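You operate a simulated robot arm through the tools that you are given. There is no shell and no other tool. Be economical: measure what you need, move in short steps, check, and stop when the job is done.

Carry out the task below with a simulated robot arm. There is one attempt and no reset: what you move stays moved.

Task
Tighten the base plate's bolts in number order, to the BOLT card's torque.
Fine: put the orange nut driver back in its holster.

Only the result counts: the job must be done as asked and must still hold three seconds after the hand-in. Knocking over, shifting, dropping, spilling or breaking anything else fails it.

Robot
A 6-joint arm with a two-finger gripper, hanging from a carriage that runs on a gantry, over the field with the corners [35.3, 169.2], [-102.7, 169.3], [-102.9, -40.7], [35.1, -40.8] (x, y) and turns from -0.576 to 11.414 rad about z. Base frame: it is fixed where the carriage stands at the start and does not move with it; the origin is on the floor, on the carriage's upright axis, x ahead of it, y to its left, z up; the surface under the hand at the start is at about z = 85. Readings come in cm, rad, newtons and seconds.
With the tool pointing down near the work surface it reaches from about 10 to 42 cm from the robot's upright axis, wherever it stands. Its first joint turns from -2.897 to 2.897 rad. Places, roughly: base plate [30, -30, 90]; holster of the control box [30, 10, 90]; short black rail foot [30, 60, 90]; short grey rail foot [30, 20, 90]; slotted block [20, -60, 90]; torque dial [50, 0, 100]; white switch [50, -10, 100]; yellow BOLT card [50, -30, 90]. Payload 2.45 kg.
Tool frame: the origin (TCP) lies between the finger pads and is the grasp point; the fingertips stand 2.6 cm ahead of it; z points along the fingers, y is the line along which they close. The gripper opens to 9.6 cm. The gripper's body begins 6.9 cm behind the TCP.
Orientation is that of the tool frame in the base frame, as a unit quaternion [w, x, y, z]. With the fingers straight down and closing along the base's y, the tool's x points along the base's -x, its y along +y and its z along -z.

Tools
- The arm moves only by the tool servo_tool. Its argument "series" is one flat list of numbers, 7 for each row, row after row: the opening, from 0 (shut) to 1 (fully open), then the shift along the tool's x, y, z in cm, then the turn, a rotation vector about the tool's x, y, z in rad. In form: [grip, tx, ty, tz, ax, ay, az, grip, tx, ty, tz, ax, ay, az, ...]. A call has 1 to 10 rows; each row is the pose to reach, as a shift and turn from the pose commanded when the call began, along the tool's axes at that moment. Each row takes 0.2 s and may step no farther than 5 cm and 0.15 rad from the row before; otherwise, or with a gripper value out of range, the whole call is refused. Where a pose cannot be reached the arm comes as near as it can. A force on the tool above 50 N (or 10 N above the force at the start of the call, whichever is more), or a blocked arm, ends the call early, and 0.2 s more pass. Each finger halts on what it meets, pressing with about 34 N; the grip force reading is that of the motor and also rises with nothing between the fingers. The clock runs only during rows and for 0.2 s after the last one: add rows that repeat a pose to give the fingers time. The reply holds the time, the measured pose of the TCP, the force on the tool along the base axes, the opening and the grip force, in the units named above and with some noise, with the torque about the TCP (base axes, N m) and any sound that the robot's microphone picked up, and new pictures: "views" is both (left out), scene, wrist or none.
- Cameras (640 x 400 px; columns grow to the right, rows downward): "scene" is now at [25.33, -1.49, 184.96]; the picture's right is [-0.24, -0.97, 0.00], its down [-0.90, 0.23, -0.36] and it looks along [0.35, -0.09, -0.93] (base axes); focal length 235 px, centre (320, 200). "wrist" rides on the gripper at [8.2, 0.3, -9.8] in the tool frame; the picture's right is [-0.04, 1.00, 0.00], its down [-0.73, -0.03, -0.68] and it looks along [-0.68, -0.03, 0.73] (tool axes); focal length 256 px, centre (320, 200). There is no depth. A picture from a camera that has moved, and an enlarged one, comes with that camera's place and axes in the base frame and with its lens.
- move_column(by): slides the trunk up (or, below 0, down) by that many cm; the arm and the scene camera ride with it, the base frame stays. It gives what a move gives, with no picture.
- drive_base(legs): drives the robot by 1 to 6 legs, each [ahead, left, turn to the left] in cm, cm and rad, along the robot's own axes; the way and the turn of a leg run together, so that a leg with both is an arc; at most 150 cm and 3.142 rad a leg. The arm and the cameras ride along, it lands a little off, and it stops where it bumps. It keeps to its track: a leg is cut to what the track allows. It gives what a move gives, and a new picture of the scene camera.
- pan_tilt(pan, tilt): turns the head with the scene camera to pan (to the left, within 2.705 rad either way) and tilt (down, from -0.506 to 1.204), counted from straight ahead of the robot. It gives what a move gives, and a new picture of the scene camera.
- inspect(camera, box): a new picture of the part [left, top, right, bottom] of that camera's present view, enlarged. It takes no simulated time.
- close_job(): hands the job in; it is judged then, once.

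Work in short steps. Places have to be worked out from the pictures, the camera data and where the tool is seen: move nearer, look again, correct. Check each grasp and each placing, and mend what went wrong. You have 120 turns and 260 pictures in all, those below and enlarged ones among them. Open the gripper and draw the arm clear of the work before you hand the job in, unless the task says otherwise; then end with one line.

The tools are called after "Emit:" as name(argument=value, ...) on one line, values as JSON. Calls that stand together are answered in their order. servo_tool: Moves the arm, as the interface text tells. Its arguments: {"type":"object","properties":{"series":{"type":"array"},"views":{"type":"string","enum":["both","scene","wrist","none"]}},"required":["series"]} The other tools are called the same way: move_column (by) slides the trunk up or down; drive_base (legs) drives the base; pan_tilt (pan, tilt) turns the head that bears the scene camera; inspect (camera, box) takes an enlarged picture of a part of a camera's view; close_job () hands the job in.

At the start:

```text
time: 0.0
tool_pos: [51.82, -10.1, 123.8]
tool_rot: [0.0, 0.0, 1.0, 0.0]
force: [-0.9, 0.4, 0.9]
wrist_torque: [-0.05, -0.01, 0.02]
gripper_width: 9.6
finger_force: 0.1
trunk travel left (down, up): [-58.8, 1.3]
robot x, y, heading: [-0.08, -0.29, 0.001]
head pan, tilt: [-0.248, 1.201]
```

scene: 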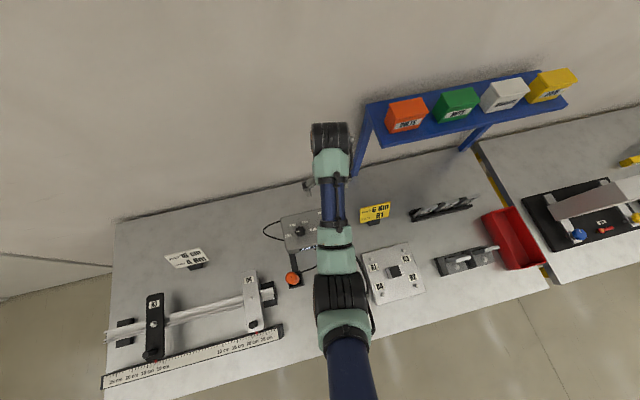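
wrist: 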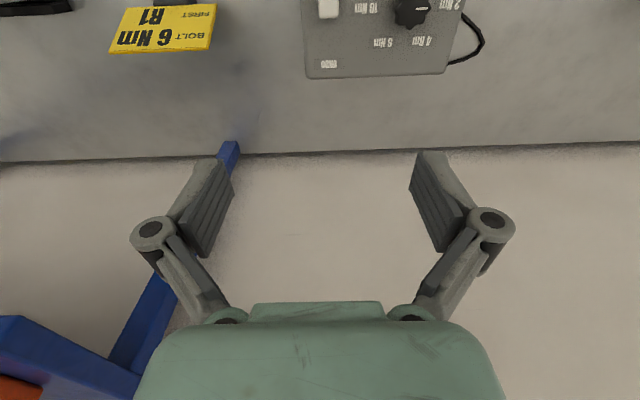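

The scene shows the work table with control box, BOLT card, base plate and an orange nut driver. I'll enlarge the key areas first.

Emit:
inspect(camera="scene", box=[250, 180, 450, 310])

Emit:
inspect(camera="scene", box=[100, 230, 300, 390])

Emit:
inspect(camera="wrist", box=[80, 0, 500, 160])

```text
3.08 times, centred on (350, 245) of scene
camera zoom: at [25.33, -1.49, 184.96], right [-0.24, -0.97, 0.0], down [-0.9, 0.23, -0.36], along [0.35, -0.09, -0.93], focal length 722 px, centre (228, 62)
```

zoom: 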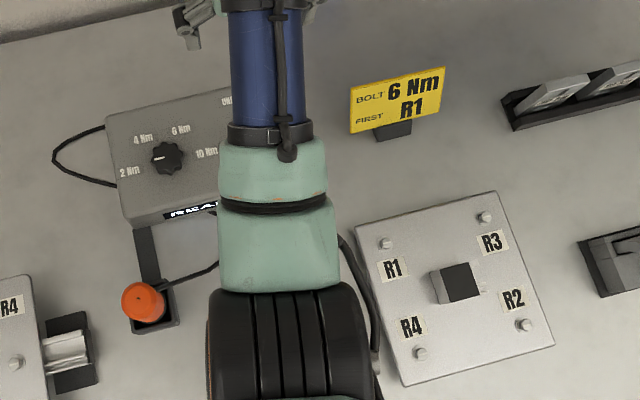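

```text
2.50 times, centred on (200, 310) of scene
camera zoom: at [25.33, -1.49, 184.96], right [-0.24, -0.97, 0.0], down [-0.9, 0.23, -0.36], along [0.35, -0.09, -0.93], focal length 587 px, centre (620, -75)
```

zoom: 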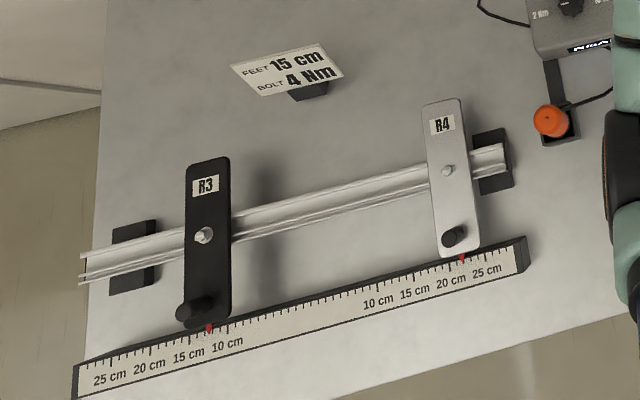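

```text
1.52 times, centred on (290, 80) of wrist
camera zoom: at [43.68, -9.72, 133.43], right [0.04, 1.0, 0.0], down [0.73, -0.03, 0.68], along [0.68, -0.03, -0.73], focal length 390 px, centre (366, 383)
```

zoom: 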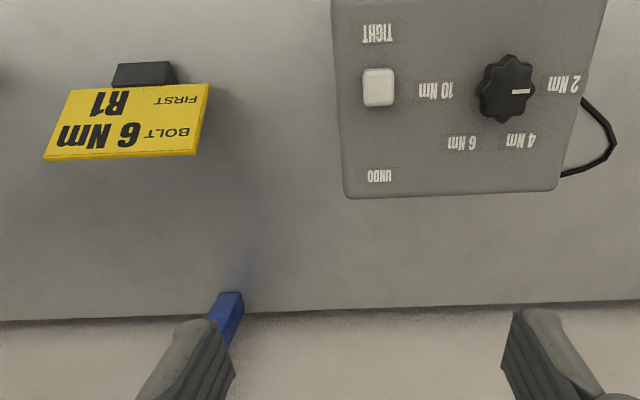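

Base plate has R1–R4, the card says 6 Nm with R1 first, and the dial seems to point at 2 Nm. I'll draw the hand back and down to look at the panel closely.

Emit:
servo_tool(series=[1, 4.5, 0.8, 1, 0, 0, 0, 1, 9, 1.6, 2, 0, 0, 0, 1, 13.5, 2.4, 3, 0, 0, 0, 1, 18, 3.2, 4, 0, 0, 0, 1, 22, 4, 5, 0, 0, 0, 1, 22, 4, 5, 0, 0, 0])

```text
time: 1.4
tool_pos: [30.27, -6.1, 115.39]
tool_rot: [0.001, -0.001, 1.0, 0.0]
force: [0.7, -0.2, -0.1]
wrist_torque: [0.02, 0.0, 0.02]
gripper_width: 9.59
finger_force: 0.0
out of reach, approached as far as the arm can: row 1, 2, 3, 4, 5, 6
trunk travel left (down, up): [-58.8, 1.3]
robot x, y, heading: [0.33, -0.15, 0.001]
head pan, tilt: [-0.248, 1.201]
camera scene: at [25.33, -1.49, 184.96], right [-0.24, -0.97, 0.0], down [-0.9, 0.23, -0.36], along [0.35, -0.09, -0.93], focal length 235 px, centre (320, 200)
camera wrist: at [21.89, -5.78, 125.17], right [0.04, 1.0, 0.0], down [0.73, -0.03, 0.68], along [0.68, -0.03, -0.73], focal length 256 px, centre (320, 200)
```

scene: 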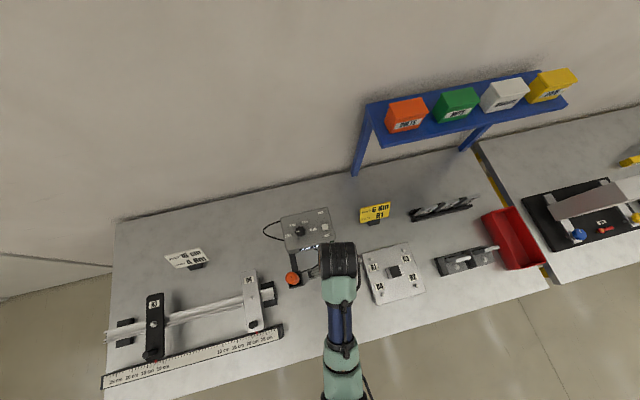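
wrist: 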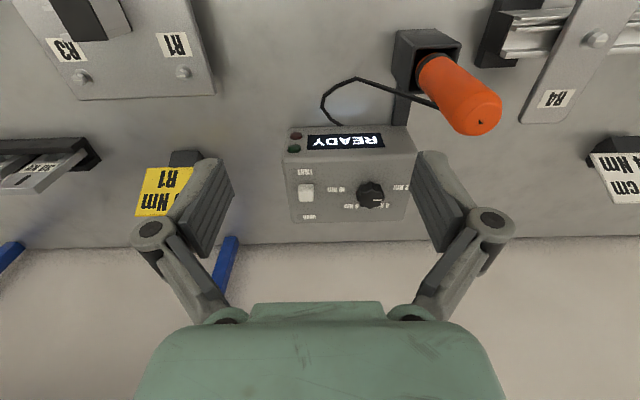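

Display reads READY. I'll enlarge the panel, driver and plate.

Emit:
inspect(camera="wrist", box=[260, 110, 440, 240])

Emit:
inspect(camera="wrist", box=[340, 0, 540, 150])

Emit:
inspect(camera="scene", box=[260, 200, 440, 310])

```text
3.08 times, centred on (350, 175) of wrist
camera zoom: at [21.89, -5.78, 125.17], right [0.04, 1.0, 0.0], down [0.73, -0.03, 0.68], along [0.68, -0.03, -0.73], focal length 788 px, centre (228, 277)
```

zoom: 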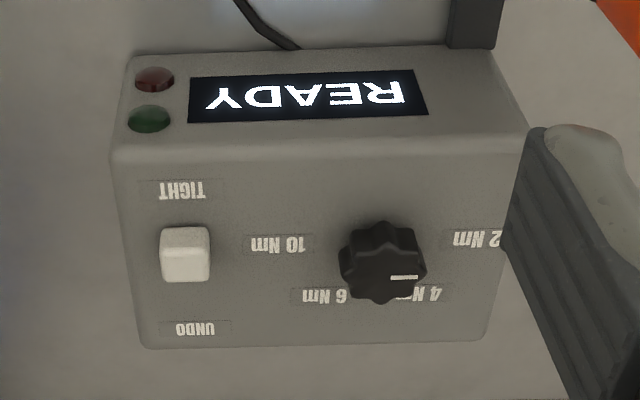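

```text
2.67 times, centred on (440, 75) of wrist
camera zoom: at [21.89, -5.78, 125.17], right [0.04, 1.0, 0.0], down [0.73, -0.03, 0.68], along [0.68, -0.03, -0.73], focal length 683 px, centre (0, 533)
```

zoom: 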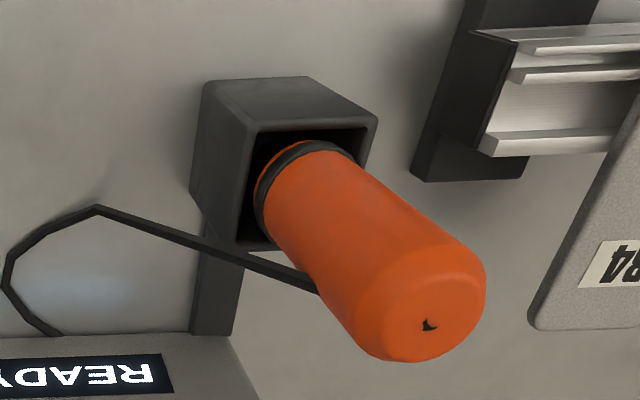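

```text
3.56 times, centred on (350, 255) of scene
camera zoom: at [25.33, -1.49, 184.96], right [-0.24, -0.97, 0.0], down [-0.9, 0.23, -0.36], along [0.35, -0.09, -0.93], focal length 835 px, centre (213, 4)
```

zoom: 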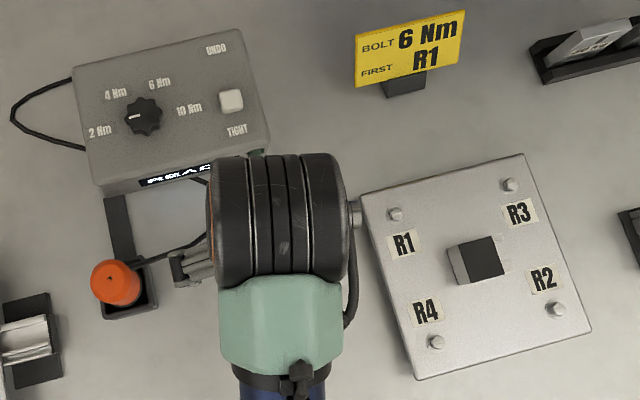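

Dial points at 2 Nm, needs 6 Nm. I'll drive the carriage ahead so that the panel is comfortably in reach.

Emit:
drive_base(legs=[[14, 0, 0]])

```text
time: 2.7
tool_pos: [44.26, -6.13, 115.5]
tool_rot: [0.001, 0.0, 1.0, 0.0]
force: [0.0, 0.0, 0.7]
wrist_torque: [0.02, -0.01, 0.02]
gripper_width: 9.58
finger_force: 0.1
trunk travel left (down, up): [-58.8, 1.3]
robot x, y, heading: [14.18, 0.09, 0.003]
head pan, tilt: [-0.248, 1.201]
camera scene: at [39.46, -1.48, 184.96], right [-0.24, -0.97, 0.0], down [-0.9, 0.23, -0.36], along [0.35, -0.09, -0.93], focal length 235 px, centre (320, 200)
```

scene: 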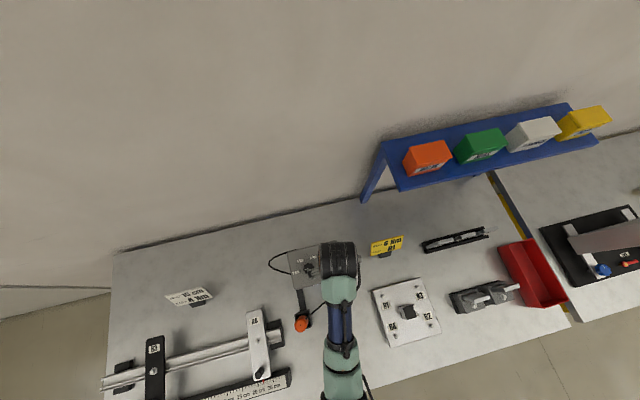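

Now approach above the dial for a close look.

Emit:
servo_tool(series=[1, -1, 3, 2, 0, 0, 0, 1, -2, 6, 5, 0, 0, 0, 1, -2, 6, 5, 0, 0, 0], views="wrist")

```text
time: 3.5
tool_pos: [46.37, -0.23, 110.47]
tool_rot: [0.001, -0.001, 1.0, 0.001]
force: [-0.5, 0.0, 0.2]
wrist_torque: [0.02, 0.0, -0.02]
gripper_width: 9.62
finger_force: 0.1
trunk travel left (down, up): [-58.8, 1.3]
robot x, y, heading: [13.93, 0.14, -0.001]
head pan, tilt: [-0.248, 1.201]
camera wrist: at [38.08, 0.16, 120.13], right [0.04, 1.0, 0.0], down [0.73, -0.03, 0.68], along [0.68, -0.03, -0.73], focal length 256 px, centre (320, 200)
```

wrist: 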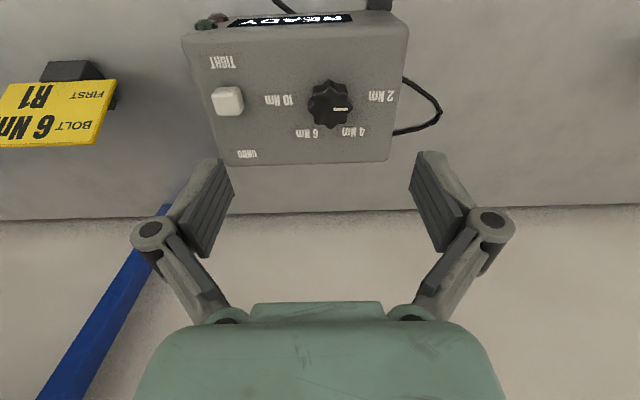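

Dial top is at about (47.7, 0.6, 97.2). Enlarging to check pointer and panel slope.

Emit:
inspect(camera="wrist", box=[180, 0, 420, 170])

```text
2.35 times, centred on (300, 85) of wrist
camera zoom: at [38.08, 0.16, 120.13], right [0.04, 1.0, 0.0], down [0.73, -0.03, 0.68], along [0.68, -0.03, -0.73], focal length 602 px, centre (367, 471)
```

zoom: 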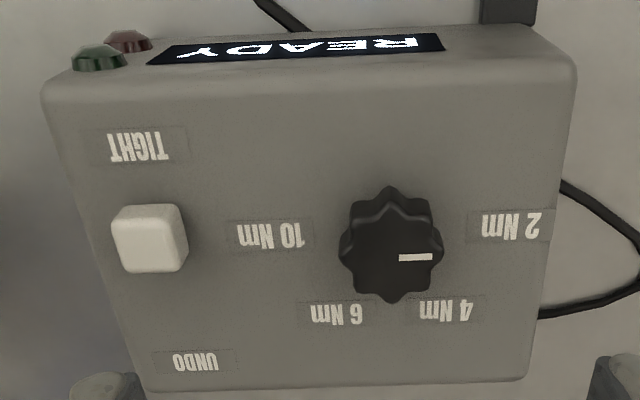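

Panel at z≈95.1. Hover over the dial with the wrist pre-turned by −1.05 rad so the 120° turn is symmetric.

Emit:
servo_tool(series=[0.8, -0.3, 0.2, 1.5, 0, 0, -0.15, 0.8, -0.6, 0.4, 3, 0, 0, -0.3, 0.8, -0.9, 0.6, 4.5, 0, 0, -0.45, 0.8, -1.33, 0.85, 6, 0, 0, -0.6, 0.8, -1.33, 0.85, 6, 0, 0, -0.75, 0.8, -1.33, 0.85, 6, 0, 0, -0.9, 0.8, -1.33, 0.85, 6, 0, 0, -1.05, 0.8, -1.33, 0.85, 6, 0, 0, -1.05], views="wrist")

```text
time: 5.3
tool_pos: [47.6, 0.61, 104.45]
tool_rot: [0.0, -0.502, 0.865, -0.001]
force: [-0.1, -0.1, 0.6]
wrist_torque: [-0.03, 0.01, -0.02]
gripper_width: 7.68
finger_force: 0.0
trunk travel left (down, up): [-58.8, 1.3]
robot x, y, heading: [14.4, 0.01, -0.001]
head pan, tilt: [-0.248, 1.201]
camera wrist: at [43.24, -6.2, 114.17], right [-0.85, 0.53, 0.0], down [0.39, 0.62, 0.68], along [0.36, 0.58, -0.73], focal length 256 px, centre (320, 200)
```

wrist: 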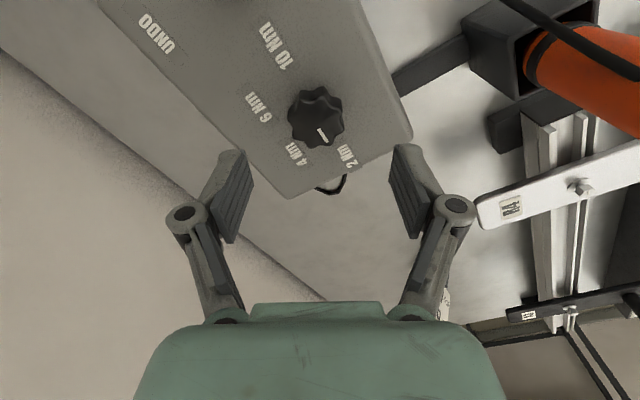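

Aligned within a couple of mm. Descend and close on the dial.

Emit:
servo_tool(series=[0.7, 0, 0, 2.5, 0, 0, 0, 0.7, 0, 0, 4.5, 0, 0, 0, 0.7, 0, 0, 5.9, 0, 0, 0, 0.7, 0, 0, 5.9, 0, 0, 0, 0.3, 0, 0, 5.9, 0, 0, 0, 0.3, 0, 0, 5.9, 0, 0, 0, 0.3, 0, 0, 5.9, 0, 0, 0], views="wrist")

```text
time: 6.9
tool_pos: [47.93, 0.55, 98.6]
tool_rot: [0.002, -0.501, 0.865, -0.002]
force: [10.0, -5.7, -6.8]
wrist_torque: [-0.12, -0.61, -0.02]
gripper_width: 3.9
finger_force: 45.1
trunk travel left (down, up): [-58.8, 1.3]
robot x, y, heading: [14.1, 0.21, 0.0]
head pan, tilt: [-0.248, 1.201]
camera wrist: at [43.42, -6.3, 108.34], right [-0.85, 0.53, -0.01], down [0.39, 0.62, 0.68], along [0.37, 0.57, -0.73], focal length 256 px, centre (320, 200)
```

wrist: 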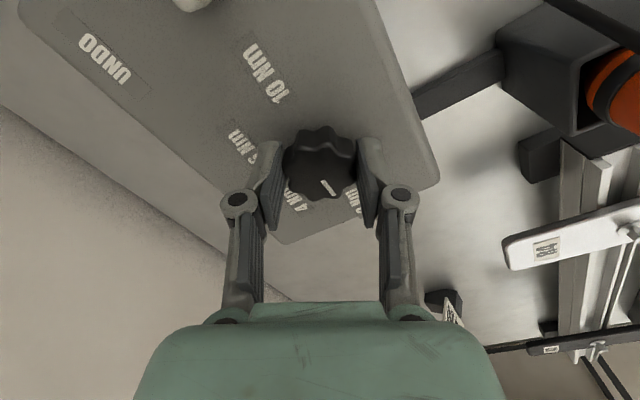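

Grip is firm with a sideways load of ~11 N; shift slightly to relieve it and begin turning (first 60°).

Emit:
servo_tool(series=[0.3, 0, -0.25, 5.9, 0, 0, 0, 0.3, 0, -0.25, 5.9, 0, 0, 0.15, 0.3, 0, -0.25, 5.9, 0, 0, 0.3, 0.3, 0, -0.25, 5.9, 0, 0, 0.45, 0.3, 0, -0.25, 5.9, 0, 0, 0.6, 0.3, 0, -0.25, 5.9, 0, 0, 0.75, 0.3, 0, -0.25, 5.9, 0, 0, 0.9, 0.3, 0, -0.25, 5.9, 0, 0, 1.05], views="wrist")

```text
refused: row 1 steps farther than a row can; nothing moved
```

Shifts are relative to the present pose; correct that.

Emit:
servo_tool(series=[0.3, 0, -0.25, 0, 0, 0, 0, 0.3, 0, -0.25, 0, 0, 0, 0.15, 0.3, 0, -0.25, 0, 0, 0, 0.3, 0.3, 0, -0.25, 0, 0, 0, 0.45, 0.3, 0, -0.25, 0, 0, 0, 0.6, 0.3, 0, -0.25, 0, 0, 0, 0.75, 0.3, 0, -0.25, 0, 0, 0, 0.9, 0.3, 0, -0.25, 0, 0, 0, 1.05], views="wrist")

```text
time: 8.7
tool_pos: [47.81, 0.77, 98.59]
tool_rot: [0.001, 0.001, 1.0, 0.0]
force: [-12.6, 3.8, 36.8]
wrist_torque: [0.1, 0.29, -0.03]
gripper_width: 3.93
finger_force: 44.8
trunk travel left (down, up): [-58.8, 1.3]
robot x, y, heading: [14.37, -0.11, 0.004]
head pan, tilt: [-0.248, 1.201]
camera wrist: at [39.6, 1.04, 108.29], right [0.04, 1.0, 0.0], down [0.73, -0.03, 0.68], along [0.68, -0.03, -0.73], focal length 256 px, centre (320, 200)
```

wrist: 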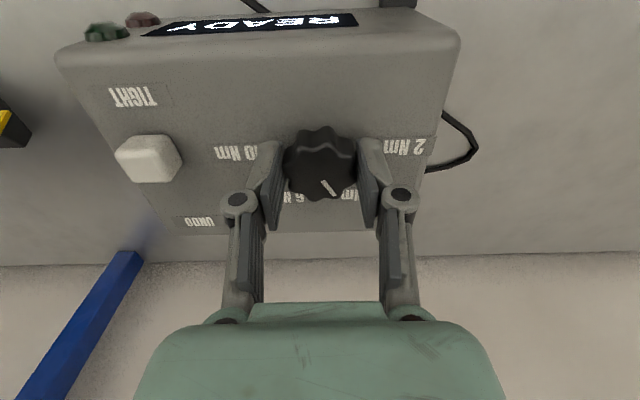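

The dial turned with the hand (now at 4 Nm). Ease up 1 mm and turn another 60°.

Emit:
servo_tool(series=[0.3, 0, -0.1, -0.15, 0, 0, 0, 0.3, 0, -0.1, -0.15, 0, 0, 0.15, 0.3, 0, -0.1, -0.15, 0, 0, 0.3, 0.3, 0, -0.1, -0.15, 0, 0, 0.45, 0.3, 0, -0.1, -0.15, 0, 0, 0.6, 0.3, 0, -0.1, -0.15, 0, 0, 0.75, 0.3, 0, -0.1, -0.15, 0, 0, 0.9, 0.3, 0, -0.1, -0.15, 0, 0, 1.05, 0.3, 0, -0.1, -0.15, 0, 0, 1.05], views="wrist")

```text
time: 10.7
tool_pos: [47.9, 0.75, 98.72]
tool_rot: [0.001, 0.502, 0.865, 0.001]
force: [14.4, 14.6, -43.4]
wrist_torque: [0.35, -0.09, 0.06]
gripper_width: 3.91
finger_force: 45.7
trunk travel left (down, up): [-58.8, 1.3]
robot x, y, heading: [14.31, -0.08, -0.002]
head pan, tilt: [-0.248, 1.201]
camera wrist: at [44.05, 8.01, 108.43], right [0.89, 0.46, 0.0], down [0.34, -0.65, 0.68], along [0.31, -0.6, -0.73], focal length 256 px, centre (320, 200)
```

wrist: 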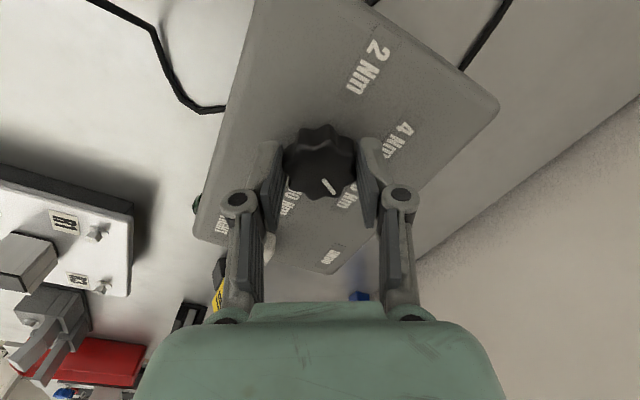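

Pointer now toward 6 Nm. Release and lift to check.

Emit:
servo_tool(series=[0.7, 0, 0, 0, 0, 0, 0, 0.7, 0, 0, 0, 0, 0, 0, 0.7, 0, 0, 0, 0, 0, 0, 0.7, 0, 0, -4, 0, 0, 0, 0.7, 0, 0, -8, 0, 0, 0, 0.7, 0, 0, -12, 0, 0, 0, 0.7, 2, 0, -13, 0, 0, 0, 0.7, 2, 0, -13, 0, 0, 0], views="wrist")

Emit:
inspect(camera="wrist", box=[200, 0, 440, 150])

Emit:
inspect(camera="scene", box=[260, 220, 440, 330])

```text
time: 12.5
tool_pos: [46.71, 2.2, 111.71]
tool_rot: [0.002, 0.5, 0.866, 0.0]
force: [-1.0, 0.2, 0.6]
wrist_torque: [0.03, -0.01, 0.03]
gripper_width: 6.73
finger_force: 0.2
trunk travel left (down, up): [-58.8, 1.3]
robot x, y, heading: [13.85, 0.05, -0.004]
head pan, tilt: [-0.248, 1.201]
camera wrist: at [42.89, 9.52, 121.37], right [0.89, 0.46, 0.0], down [0.34, -0.65, 0.68], along [0.32, -0.6, -0.73], focal length 256 px, centre (320, 200)
```

wrist: 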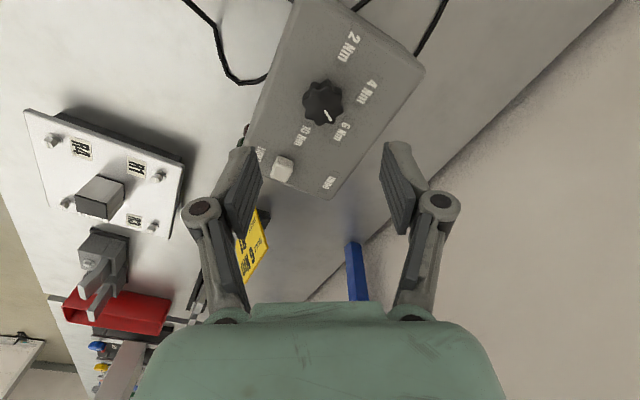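

```text
2.67 times, centred on (320, 75) of wrist
camera zoom: at [42.89, 9.52, 121.37], right [0.89, 0.46, 0.0], down [0.34, -0.65, 0.68], along [0.32, -0.6, -0.73], focal length 683 px, centre (320, 533)
```

zoom: 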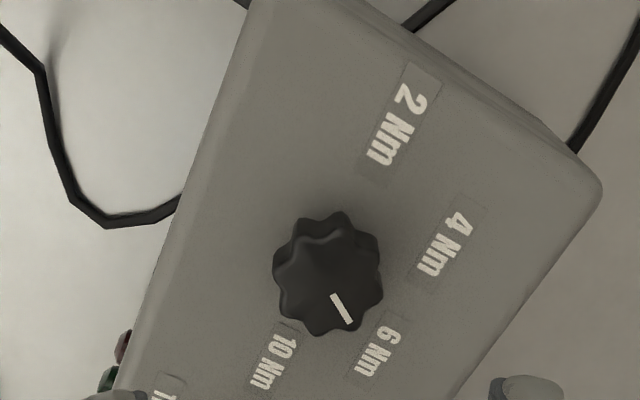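

```text
3.56 times, centred on (350, 275) of scene
camera zoom: at [39.46, -1.48, 184.96], right [-0.24, -0.97, 0.0], down [-0.9, 0.23, -0.36], along [0.35, -0.09, -0.93], focal length 835 px, centre (213, -67)
```

zoom: 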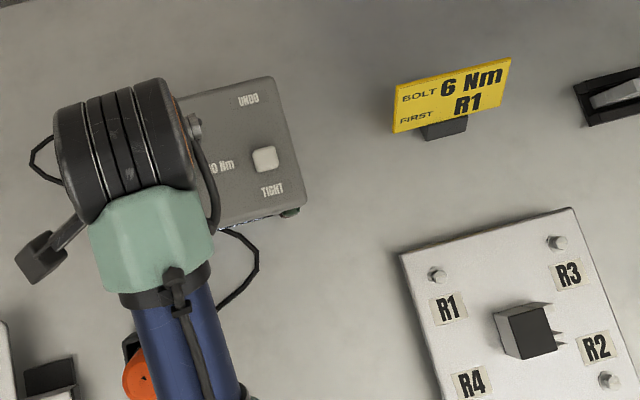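

Pointer lines up with the 6 Nm label (≈124° both), and the switch sits on the TIGHT side. Now move the carriage so that both holster and plate are in reach, and square the wrist.

Emit:
drive_base(legs=[[-14, 0, 0], [0, -15, 0]])

Emit:
servo_tool(series=[1, 0, 0, 0, 0, 0, -0.15, 1, 0, 0, 0, 0, 0, -0.3, 1, 0, 0, 0, 0, 0, -0.45, 1, 0, 0, 0, 0, 0, -0.6, 1, 0, 0, 0, 0, 0, -0.75, 1, 0, 0, 0, 0, 0, -0.9, 1, 0, 0, 0, 0, 0, -1.05, 1, 0, 0, 0, 0, 0, -1.05])

```text
time: 14.8
tool_pos: [32.78, -12.65, 111.72]
tool_rot: [0.002, 0.502, 0.865, 0.0]
force: [0.0, -0.4, 0.3]
wrist_torque: [-0.03, 0.01, -0.01]
gripper_width: 6.73
finger_force: 0.0
trunk travel left (down, up): [-58.8, 1.3]
robot x, y, heading: [0.03, -14.9, -0.001]
head pan, tilt: [-0.248, 1.201]
camera scene: at [25.5, -16.4, 184.96], right [-0.24, -0.97, 0.0], down [-0.9, 0.23, -0.36], along [0.35, -0.09, -0.93], focal length 235 px, centre (320, 200)
```

scene: 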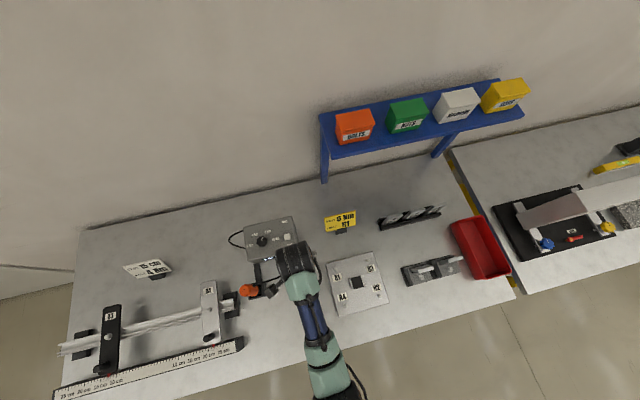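

```text
time: 16.6
tool_pos: [32.79, -12.56, 111.71]
tool_rot: [0.001, -0.001, 1.0, 0.0]
force: [0.2, 0.2, 0.4]
wrist_torque: [-0.03, 0.0, 0.02]
gripper_width: 9.58
finger_force: 0.0
trunk travel left (down, up): [-58.8, 1.3]
robot x, y, heading: [-0.25, -14.7, -0.0]
head pan, tilt: [-0.248, 1.201]
camera scene: at [25.5, -16.4, 184.96], right [-0.24, -0.97, 0.0], down [-0.9, 0.23, -0.36], along [0.35, -0.09, -0.93], focal length 235 px, centre (320, 200)
camera wrist: at [24.57, -12.31, 121.33], right [0.04, 1.0, 0.0], down [0.73, -0.03, 0.68], along [0.68, -0.03, -0.73], focal length 256 px, centre (320, 200)
```

scene: 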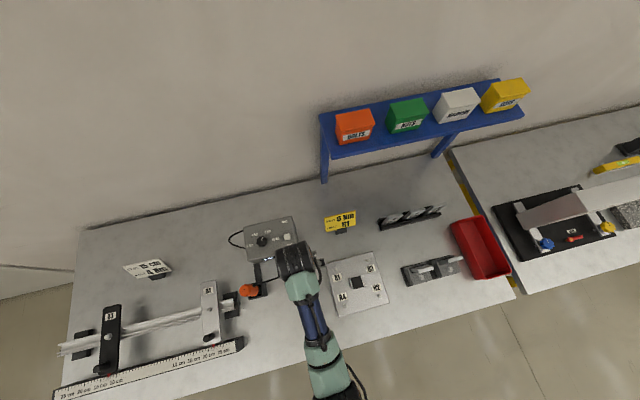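
wrist: 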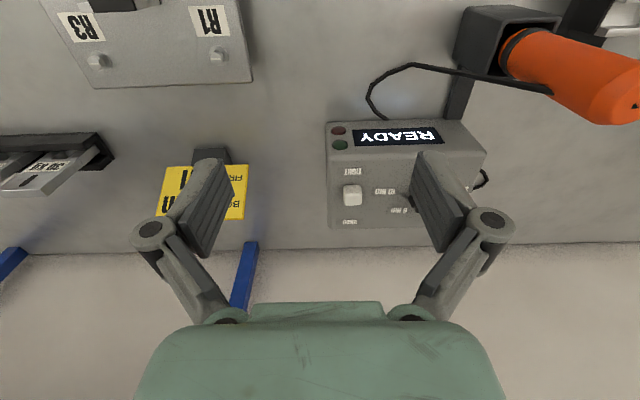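

Move up and over in front of the holster for a centred look at the driver.

Emit:
servo_tool(series=[1, 2, 4, -2, 0, 0, 0, 1, 4, 8, -4, 0, 0, 0, 1, 6, 12, -5, 0, 0, 0, 1, 8, 16, -5, 0, 0, 0, 1, 9, 18.5, -5, 0, 0, 0, 1, 9, 18.5, -5, 0, 0, 0], views="wrist")

Emit:
inspect(camera="wrist", box=[220, 0, 460, 150])

```text
time: 18.0
tool_pos: [23.84, 5.82, 115.63]
tool_rot: [0.003, 0.0, 1.0, 0.001]
force: [-0.6, -0.5, -0.6]
wrist_torque: [-0.01, 0.01, 0.05]
gripper_width: 9.6
finger_force: 0.0
out of reach, approached as far as the arm can: row 3, 4, 5, 6
trunk travel left (down, up): [-58.8, 1.3]
robot x, y, heading: [0.33, -14.83, 0.001]
head pan, tilt: [-0.248, 1.201]
camera wrist: at [15.56, 6.18, 125.26], right [0.04, 1.0, 0.0], down [0.73, -0.03, 0.68], along [0.68, -0.03, -0.73], focal length 256 px, centre (320, 200)
```

wrist: 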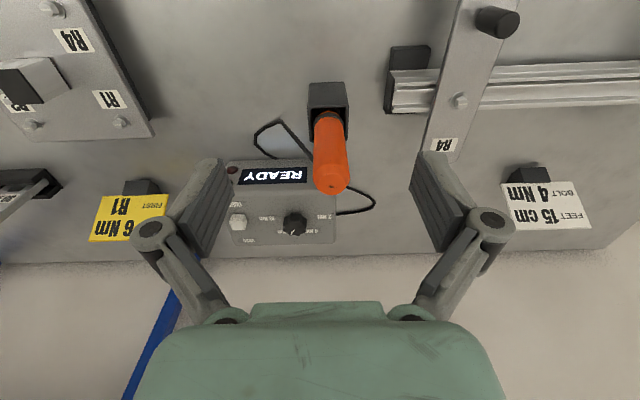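

```text
2.67 times, centred on (340, 75) of wrist
camera zoom: at [15.56, 6.18, 125.26], right [0.04, 1.0, 0.0], down [0.73, -0.03, 0.68], along [0.68, -0.03, -0.73], focal length 683 px, centre (267, 533)
```

zoom: 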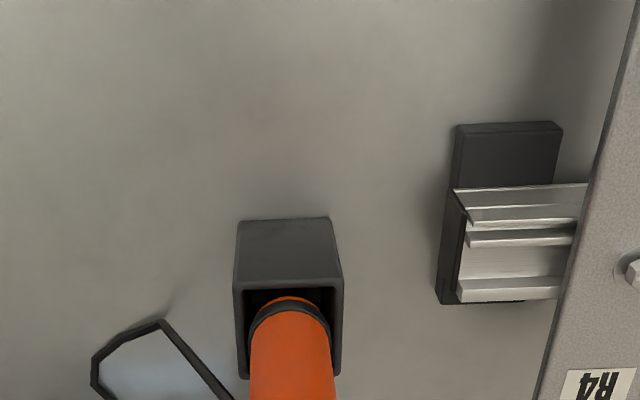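

Driver top is at about (31.1, 6.2, 106), 3.4 cm diameter, holster rim z≈94.5. Move over it, above the top.

Emit:
servo_tool(series=[1, -3, 0.2, 2, 0, 0, 0, 1, -6, 0.4, 4, 0, 0, 0, 1, -7.3, 0.4, 5, 0, 0, 0, 1, -7.3, 0.4, 5, 0, 0, 0], views="both")

```text
time: 19.0
tool_pos: [31.18, 6.32, 110.69]
tool_rot: [0.002, 0.0, 1.0, -0.001]
force: [0.8, -0.1, 1.1]
wrist_torque: [0.01, -0.01, -0.01]
gripper_width: 9.61
finger_force: 0.1
trunk travel left (down, up): [-58.8, 1.3]
robot x, y, heading: [-0.05, -15.08, 0.003]
head pan, tilt: [-0.248, 1.201]
camera scene: at [25.5, -16.4, 184.96], right [-0.24, -0.97, 0.0], down [-0.9, 0.23, -0.36], along [0.35, -0.09, -0.93], focal length 235 px, centre (320, 200)
camera wrist: at [22.86, 6.66, 120.34], right [0.04, 1.0, 0.0], down [0.73, -0.03, 0.68], along [0.68, -0.03, -0.73], focal length 256 px, centre (320, 200)
```

scene: 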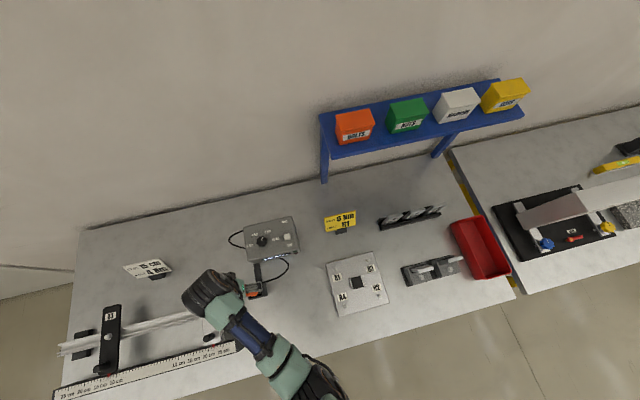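
wrist: 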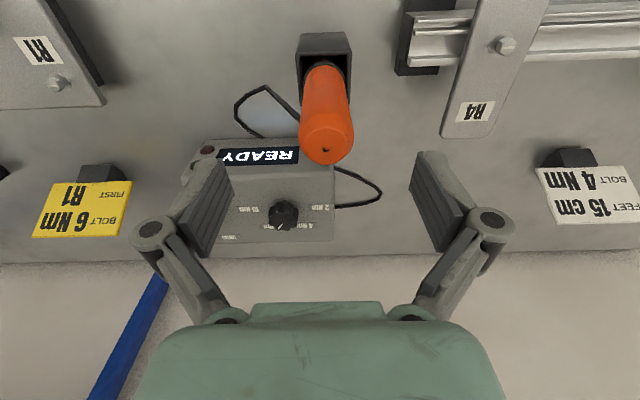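

Slight correction, then descend around the handle.

Emit:
servo_tool(series=[1, -0.2, 0.2, 3, 0, 0, 0, 1, -0.2, 0.2, 6, 0, 0, 0, 1, -0.2, 0.2, 8.7, 0, 0, 0, 1, -0.2, 0.2, 8.7, 0, 0, 0], views="wrist")

```text
time: 20.0
tool_pos: [31.27, 6.51, 101.92]
tool_rot: [0.001, 0.0, 1.0, 0.0]
force: [0.1, -0.2, 0.1]
wrist_torque: [0.02, 0.02, 0.03]
gripper_width: 9.6
finger_force: 0.1
trunk travel left (down, up): [-58.8, 1.3]
robot x, y, heading: [0.65, -14.95, 0.002]
head pan, tilt: [-0.248, 1.201]
camera wrist: at [23.12, 6.83, 111.56], right [0.04, 1.0, 0.0], down [0.73, -0.03, 0.68], along [0.68, -0.03, -0.73], focal length 256 px, centre (320, 200)
```

wrist: 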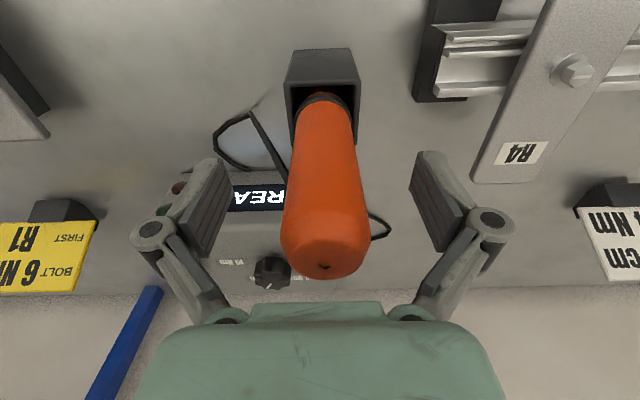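

Handle is centred between the fingers; close.

Emit:
servo_tool(series=[0.1, 0, 0.1, 0, 0, 0, 0, 0.1, 0, 0.1, 0, 0, 0, 0, 0.1, 0, 0.1, 0, 0, 0, 0, 0.1, 0, 0.1, 0, 0, 0, 0, 0.1, 0, 0.1, 0, 0, 0, 0], views="wrist")

```text
time: 21.2
tool_pos: [31.4, 6.59, 101.98]
tool_rot: [0.002, 0.0, 1.0, 0.0]
force: [0.1, -0.2, 1.7]
wrist_torque: [-0.01, 0.05, -0.03]
gripper_width: 3.83
finger_force: 33.7
trunk travel left (down, up): [-58.8, 1.3]
robot x, y, heading: [0.07, -14.81, -0.004]
head pan, tilt: [-0.248, 1.201]
camera wrist: at [23.13, 6.95, 111.64], right [0.04, 1.0, 0.0], down [0.73, -0.03, 0.68], along [0.68, -0.03, -0.73], focal length 256 px, centre (320, 200)
```

wrist: 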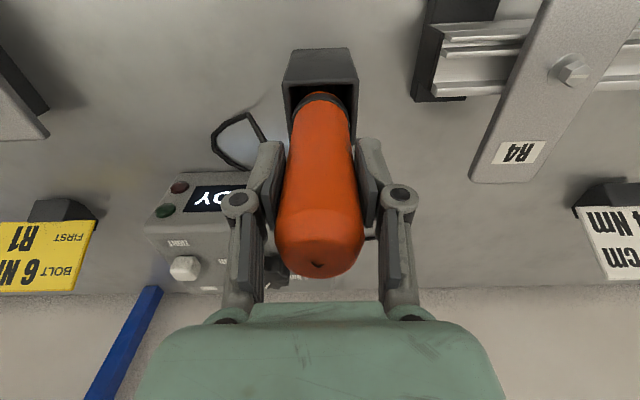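

Firm grip at 3.8 cm. Lift straight up, watching force.

Emit:
servo_tool(series=[0.1, 0, 0, -1.5, 0, 0, 0, 0.1, 0, 0, -3.5, 0, 0, 0, 0.1, 0, 0, -5.5, 0, 0, 0, 0.1, 0, 0, -7.5, 0, 0, 0, 0.1, 0, 0, -9.5, 0, 0, 0, 0.1, 0, 0, -11.5, 0, 0, 0, 0.1, 0, 0, -11.5, 0, 0, 0], views="both")

```text
time: 22.8
tool_pos: [31.24, 6.47, 113.5]
tool_rot: [0.001, 0.0, 1.0, 0.0]
force: [-0.7, 0.6, -4.0]
wrist_torque: [0.02, 0.03, 0.01]
gripper_width: 3.83
finger_force: 34.0
trunk travel left (down, up): [-58.8, 1.3]
robot x, y, heading: [0.23, -15.06, -0.003]
head pan, tilt: [-0.248, 1.201]
camera scene: at [25.5, -16.41, 184.95], right [-0.24, -0.97, 0.0], down [-0.9, 0.23, -0.36], along [0.35, -0.09, -0.93], focal length 235 px, centre (320, 200)
camera wrist: at [23.05, 6.91, 123.16], right [0.04, 1.0, 0.0], down [0.73, -0.03, 0.68], along [0.68, -0.03, -0.73], focal length 256 px, centre (320, 200)
```

scene: 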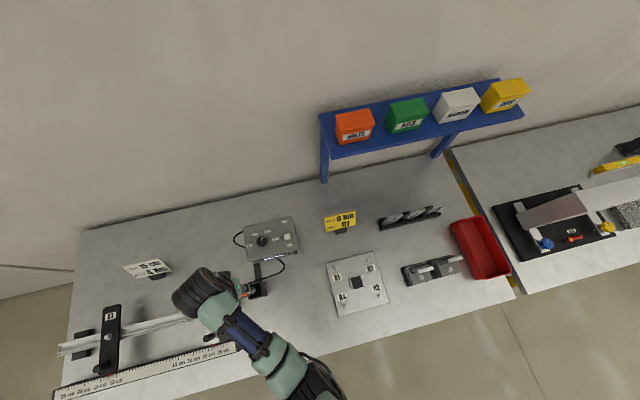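
wrist: 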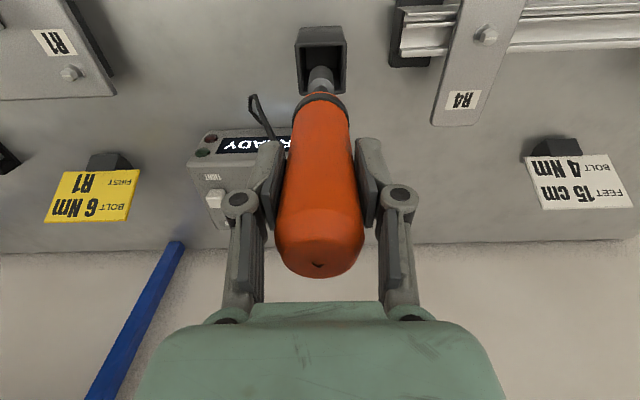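

Driver lifted. Enlarge to see the tip relative to the holster.

Emit:
inspect(camera="wrist", box=[260, 10, 380, 110])

```text
4.00 times, centred on (320, 60) of wrist
camera zoom: at [23.05, 6.91, 123.16], right [0.04, 1.0, 0.0], down [0.73, -0.03, 0.68], along [0.68, -0.03, -0.73], focal length 1024 px, centre (320, 760)
```

zoom: 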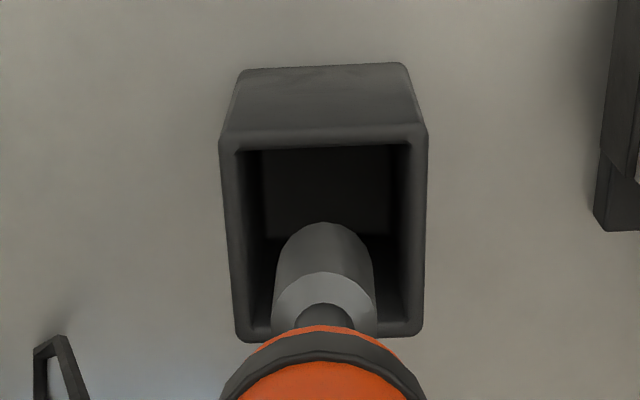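

Tip sits ~16 cm below the TCP (z≈97.5 now), clear of the holster rim. Carry it over toward the plate at this height.

Emit:
servo_tool(series=[0.1, 0, -3, 0, 0, 0, 0, 0.1, 0, -7, 0, 0, 0, 0, 0.1, 0.5, -11.5, 0, 0, 0, 0, 0.1, 1, -16, 0, 0, 0, 0, 0.1, 2, -20.5, 0, 0, 0, 0, 0.1, 3, -25, 0, 0, 0, 0, 0.1, 4, -29.5, 0, 0, 0, 0, 0.1, 5, -34, 0, 0, 0, 0, 0.1, 6, -37.5, 0, 0, 0, 0, 0.1, 6, -37.5, 0, 0, 0, 0], views="both")

```text
time: 25.0
tool_pos: [25.31, -30.94, 113.32]
tool_rot: [0.001, 0.0, 1.0, 0.0]
force: [-0.3, -0.2, -4.7]
wrist_torque: [-0.02, -0.01, 0.0]
gripper_width: 3.84
finger_force: 33.7
trunk travel left (down, up): [-58.8, 1.3]
robot x, y, heading: [0.1, -14.96, 0.006]
head pan, tilt: [-0.248, 1.201]
camera scene: at [25.5, -16.4, 184.95], right [-0.24, -0.97, 0.0], down [-0.9, 0.23, -0.36], along [0.35, -0.09, -0.93], focal length 235 px, centre (320, 200)
camera wrist: at [16.96, -30.57, 123.1], right [0.04, 1.0, 0.0], down [0.73, -0.03, 0.68], along [0.68, -0.03, -0.73], focal length 256 px, centre (320, 200)
```

scene: 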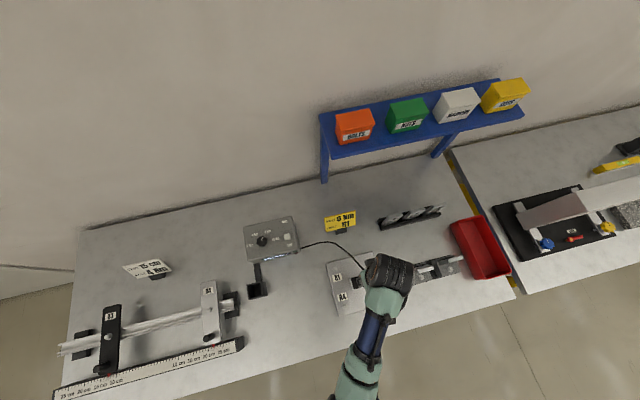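
wrist: 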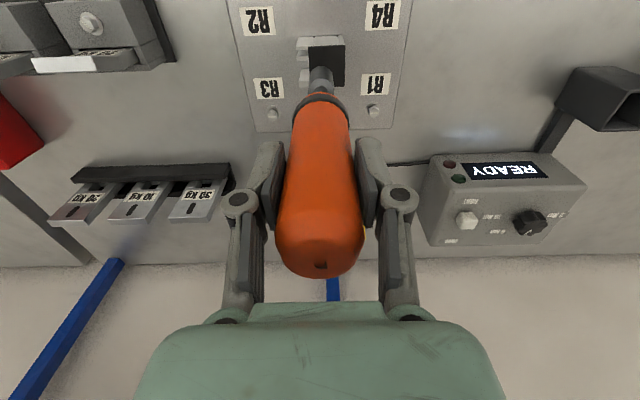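

R1 estimated at (31.7, −24.2, ~89.7). Enlarge the plate to see bolts.

Emit:
inspect(camera="wrist", box=[220, 0, 420, 140])

```text
2.86 times, centred on (320, 70) of wrist
camera zoom: at [16.96, -30.57, 123.1], right [0.04, 1.0, 0.0], down [0.73, -0.03, 0.68], along [0.68, -0.03, -0.73], focal length 731 px, centre (320, 571)
```

zoom: 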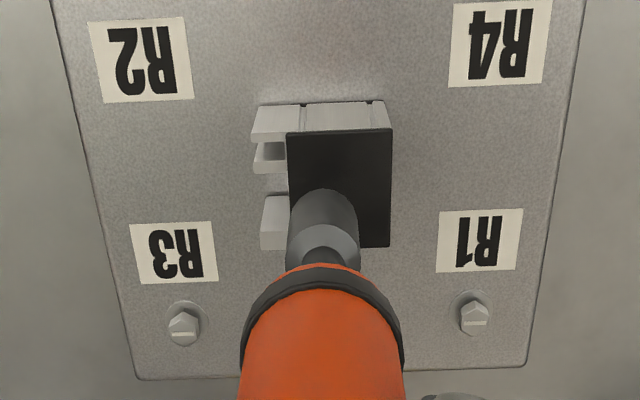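

Geometry suggests the driver axis coincides with the TCP. Move above R1 with the tip ~4 cm above its head.

Emit:
servo_tool(series=[0.1, -3, 3.4, 0, 0, 0, 0, 0.1, -6.4, 6.8, 0, 0, 0, 0, 0.1, -6.4, 6.8, 3, 0, 0, 0, 0.1, -6.4, 6.8, 3, 0, 0, 0], views="wrist")

Emit:
inspect(camera="wrist", box=[260, 10, 380, 110])

```text
time: 26.0
tool_pos: [31.55, -24.06, 110.55]
tool_rot: [0.002, -0.001, 1.0, 0.0]
force: [-0.9, -0.1, -4.7]
wrist_torque: [0.03, 0.05, 0.01]
gripper_width: 3.84
finger_force: 34.1
trunk travel left (down, up): [-58.8, 1.3]
robot x, y, heading: [0.18, -14.85, -0.002]
head pan, tilt: [-0.248, 1.201]
camera wrist: at [23.43, -23.73, 120.12], right [0.04, 1.0, 0.0], down [0.73, -0.03, 0.68], along [0.68, -0.03, -0.73], focal length 256 px, centre (320, 200)
```

wrist: 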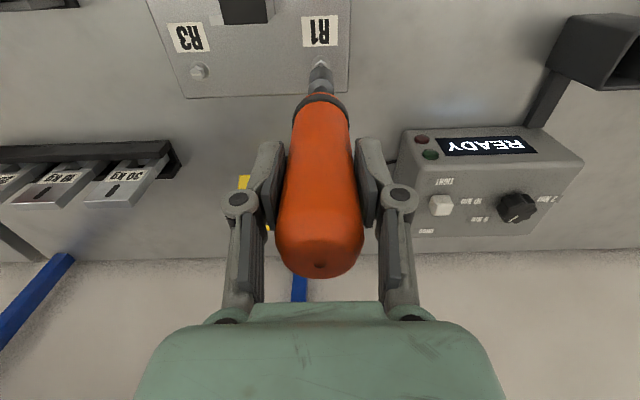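

```text
4.00 times, centred on (320, 60) of wrist
camera zoom: at [23.43, -23.73, 120.12], right [0.04, 1.0, 0.0], down [0.73, -0.03, 0.68], along [0.68, -0.03, -0.73], focal length 1024 px, centre (320, 760)
```

zoom: 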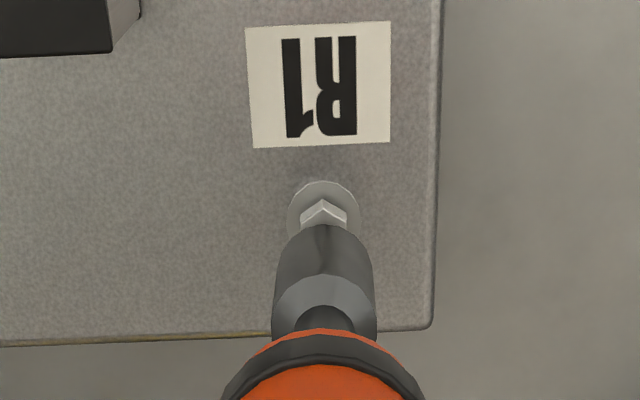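

Alignment looks within ~1 mm. Lower slowly until contact.

Emit:
servo_tool(series=[0.1, 0, 0, 1.5, 0, 0, 0, 0.1, 0, 0, 3, 0, 0, 0, 0.1, 0, 0, 3.5, 0, 0, 0, 0.1, 0, 0, 4, 0, 0, 0, 0.1, 0, 0, 4.5, 0, 0, 0], views="wrist")

Emit:
inspect(camera="wrist", box=[260, 10, 380, 110])

```text
time: 27.2
tool_pos: [32.22, -24.17, 106.36]
tool_rot: [0.004, 0.0, 1.0, 0.0]
force: [-1.1, 0.7, 27.3]
wrist_torque: [0.02, 0.08, -0.02]
gripper_width: 3.87
finger_force: 33.8
trunk travel left (down, up): [-58.8, 1.3]
robot x, y, heading: [-0.08, -14.95, 0.0]
head pan, tilt: [-0.248, 1.201]
camera wrist: at [23.76, -23.89, 115.9], right [0.04, 1.0, 0.0], down [0.73, -0.03, 0.69], along [0.68, -0.03, -0.73], focal length 256 px, centre (320, 200)
```

wrist: 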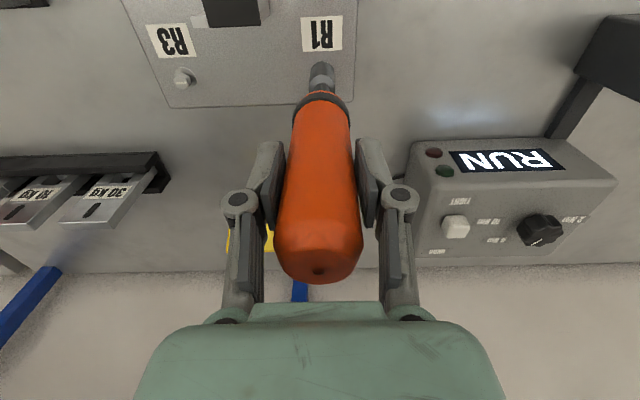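

```text
4.00 times, centred on (320, 60) of wrist
camera zoom: at [23.76, -23.89, 115.9], right [0.04, 1.0, 0.0], down [0.73, -0.03, 0.69], along [0.68, -0.03, -0.73], focal length 1024 px, centre (320, 760)
```

zoom: 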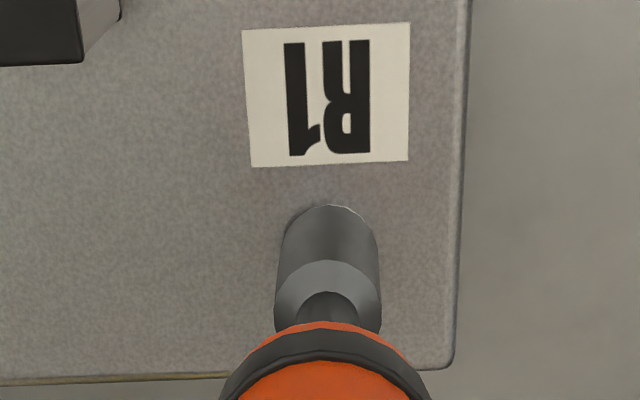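

The display shows RUN — the driver engaged under 27 N of press. Hold and watch.

Emit:
servo_tool(series=[0.1, 0, 0, 0, 0, 0, 0, 0.1, 0, 0, 0, 0, 0, 0, 0.1, 0, 0, 0, 0, 0, 0, 0.1, 0, 0, 0, 0, 0, 0], views="wrist")

```text
time: 28.2
tool_pos: [31.9, -24.28, 106.15]
tool_rot: [0.003, 0.0, 1.0, -0.001]
force: [3.2, -0.3, 26.5]
wrist_torque: [0.02, -0.6, -0.02]
gripper_width: 3.85
finger_force: 34.3
trunk travel left (down, up): [-58.8, 1.3]
robot x, y, heading: [0.13, -15.28, 0.002]
head pan, tilt: [-0.248, 1.201]
camera wrist: at [23.7, -23.85, 115.75], right [0.04, 1.0, 0.0], down [0.73, -0.03, 0.68], along [0.68, -0.03, -0.73], focal length 256 px, centre (320, 200)
```

wrist: 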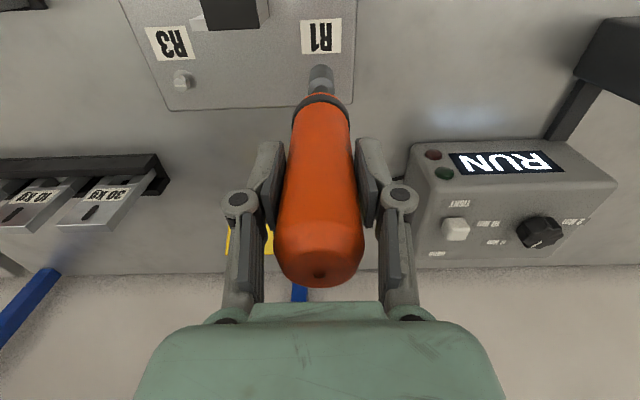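

Still RUN; keep holding.

Emit:
servo_tool(series=[0.1, 0, 0, 0, 0, 0, 0, 0.1, 0, 0, 0, 0, 0, 0, 0.1, 0, 0, 0, 0, 0, 0, 0.1, 0, 0, 0, 0, 0, 0, 0.1, 0, 0, 0, 0, 0, 0], views="wrist")

```text
time: 29.4
tool_pos: [31.87, -24.2, 106.05]
tool_rot: [0.001, 0.0, 1.0, -0.002]
force: [2.5, 0.3, 23.8]
wrist_torque: [-0.03, -0.63, -0.02]
gripper_width: 3.84
finger_force: 34.4
trunk travel left (down, up): [-58.8, 1.3]
robot x, y, heading: [0.2, -14.79, -0.005]
head pan, tilt: [-0.248, 1.201]
camera wrist: at [23.68, -23.84, 115.75], right [0.04, 1.0, 0.0], down [0.73, -0.03, 0.68], along [0.68, -0.03, -0.73], focal length 256 px, centre (320, 200)
```

wrist: 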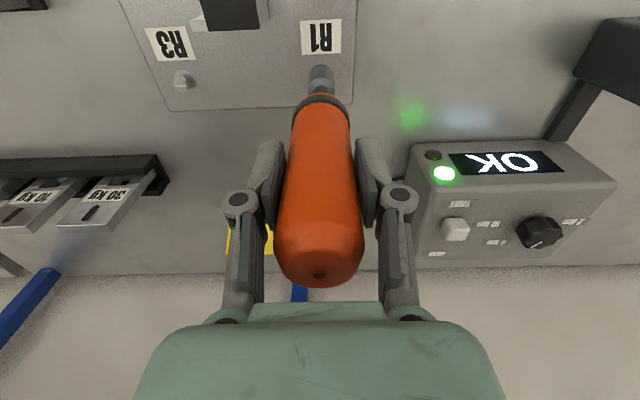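

R1 OK (green). Lift and travel diagonally to R2.

Emit:
servo_tool(series=[0.1, 0, 0, -2, 0, 0, 0, 0.1, 0, 0, -5, 0, 0, 0, 0.1, 0, 0, -7.5, 0, 0, 0, 0.1, 3.3, -3.4, -7.5, 0, 0, 0, 0.1, 6.6, -6.8, -7.5, 0, 0, 0, 0.1, 9.9, -10.2, -7.5, 0, 0, 0, 0.1, 13.3, -13.6, -7.5, 0, 0, 0, 0.1, 13.3, -13.6, -5.5, 0, 0, 0, 0.1, 13.3, -13.6, -5.5, 0, 0, 0], views="wrist")

Emit:
inspect(camera="wrist", box=[260, 10, 380, 110])

```text
time: 31.4
tool_pos: [18.49, -37.86, 111.48]
tool_rot: [0.002, 0.0, 1.0, 0.0]
force: [0.8, -0.7, -4.0]
wrist_torque: [-0.01, -0.02, 0.04]
gripper_width: 3.81
finger_force: 33.9
trunk travel left (down, up): [-58.8, 1.3]
robot x, y, heading: [-0.0, -15.27, 0.005]
head pan, tilt: [-0.248, 1.201]
camera wrist: at [10.25, -37.44, 121.17], right [0.04, 1.0, 0.0], down [0.73, -0.03, 0.68], along [0.68, -0.03, -0.73], focal length 256 px, centre (320, 200)
```

wrist: 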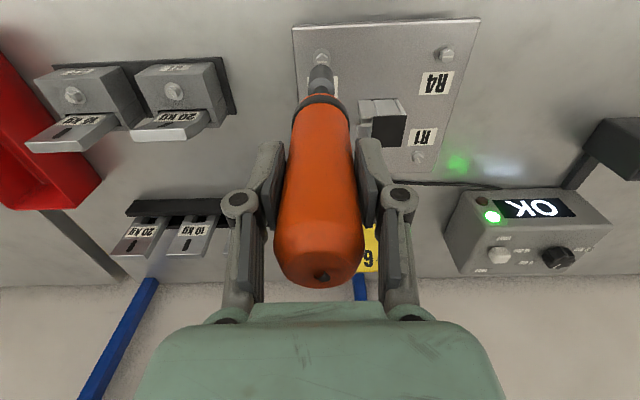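

```text
4.00 times, centred on (320, 60) of wrist
camera zoom: at [10.25, -37.44, 121.17], right [0.04, 1.0, 0.0], down [0.73, -0.03, 0.68], along [0.68, -0.03, -0.73], focal length 1024 px, centre (320, 760)
```

zoom: 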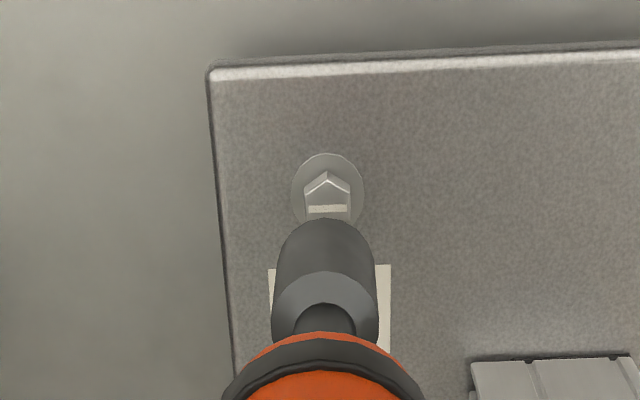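

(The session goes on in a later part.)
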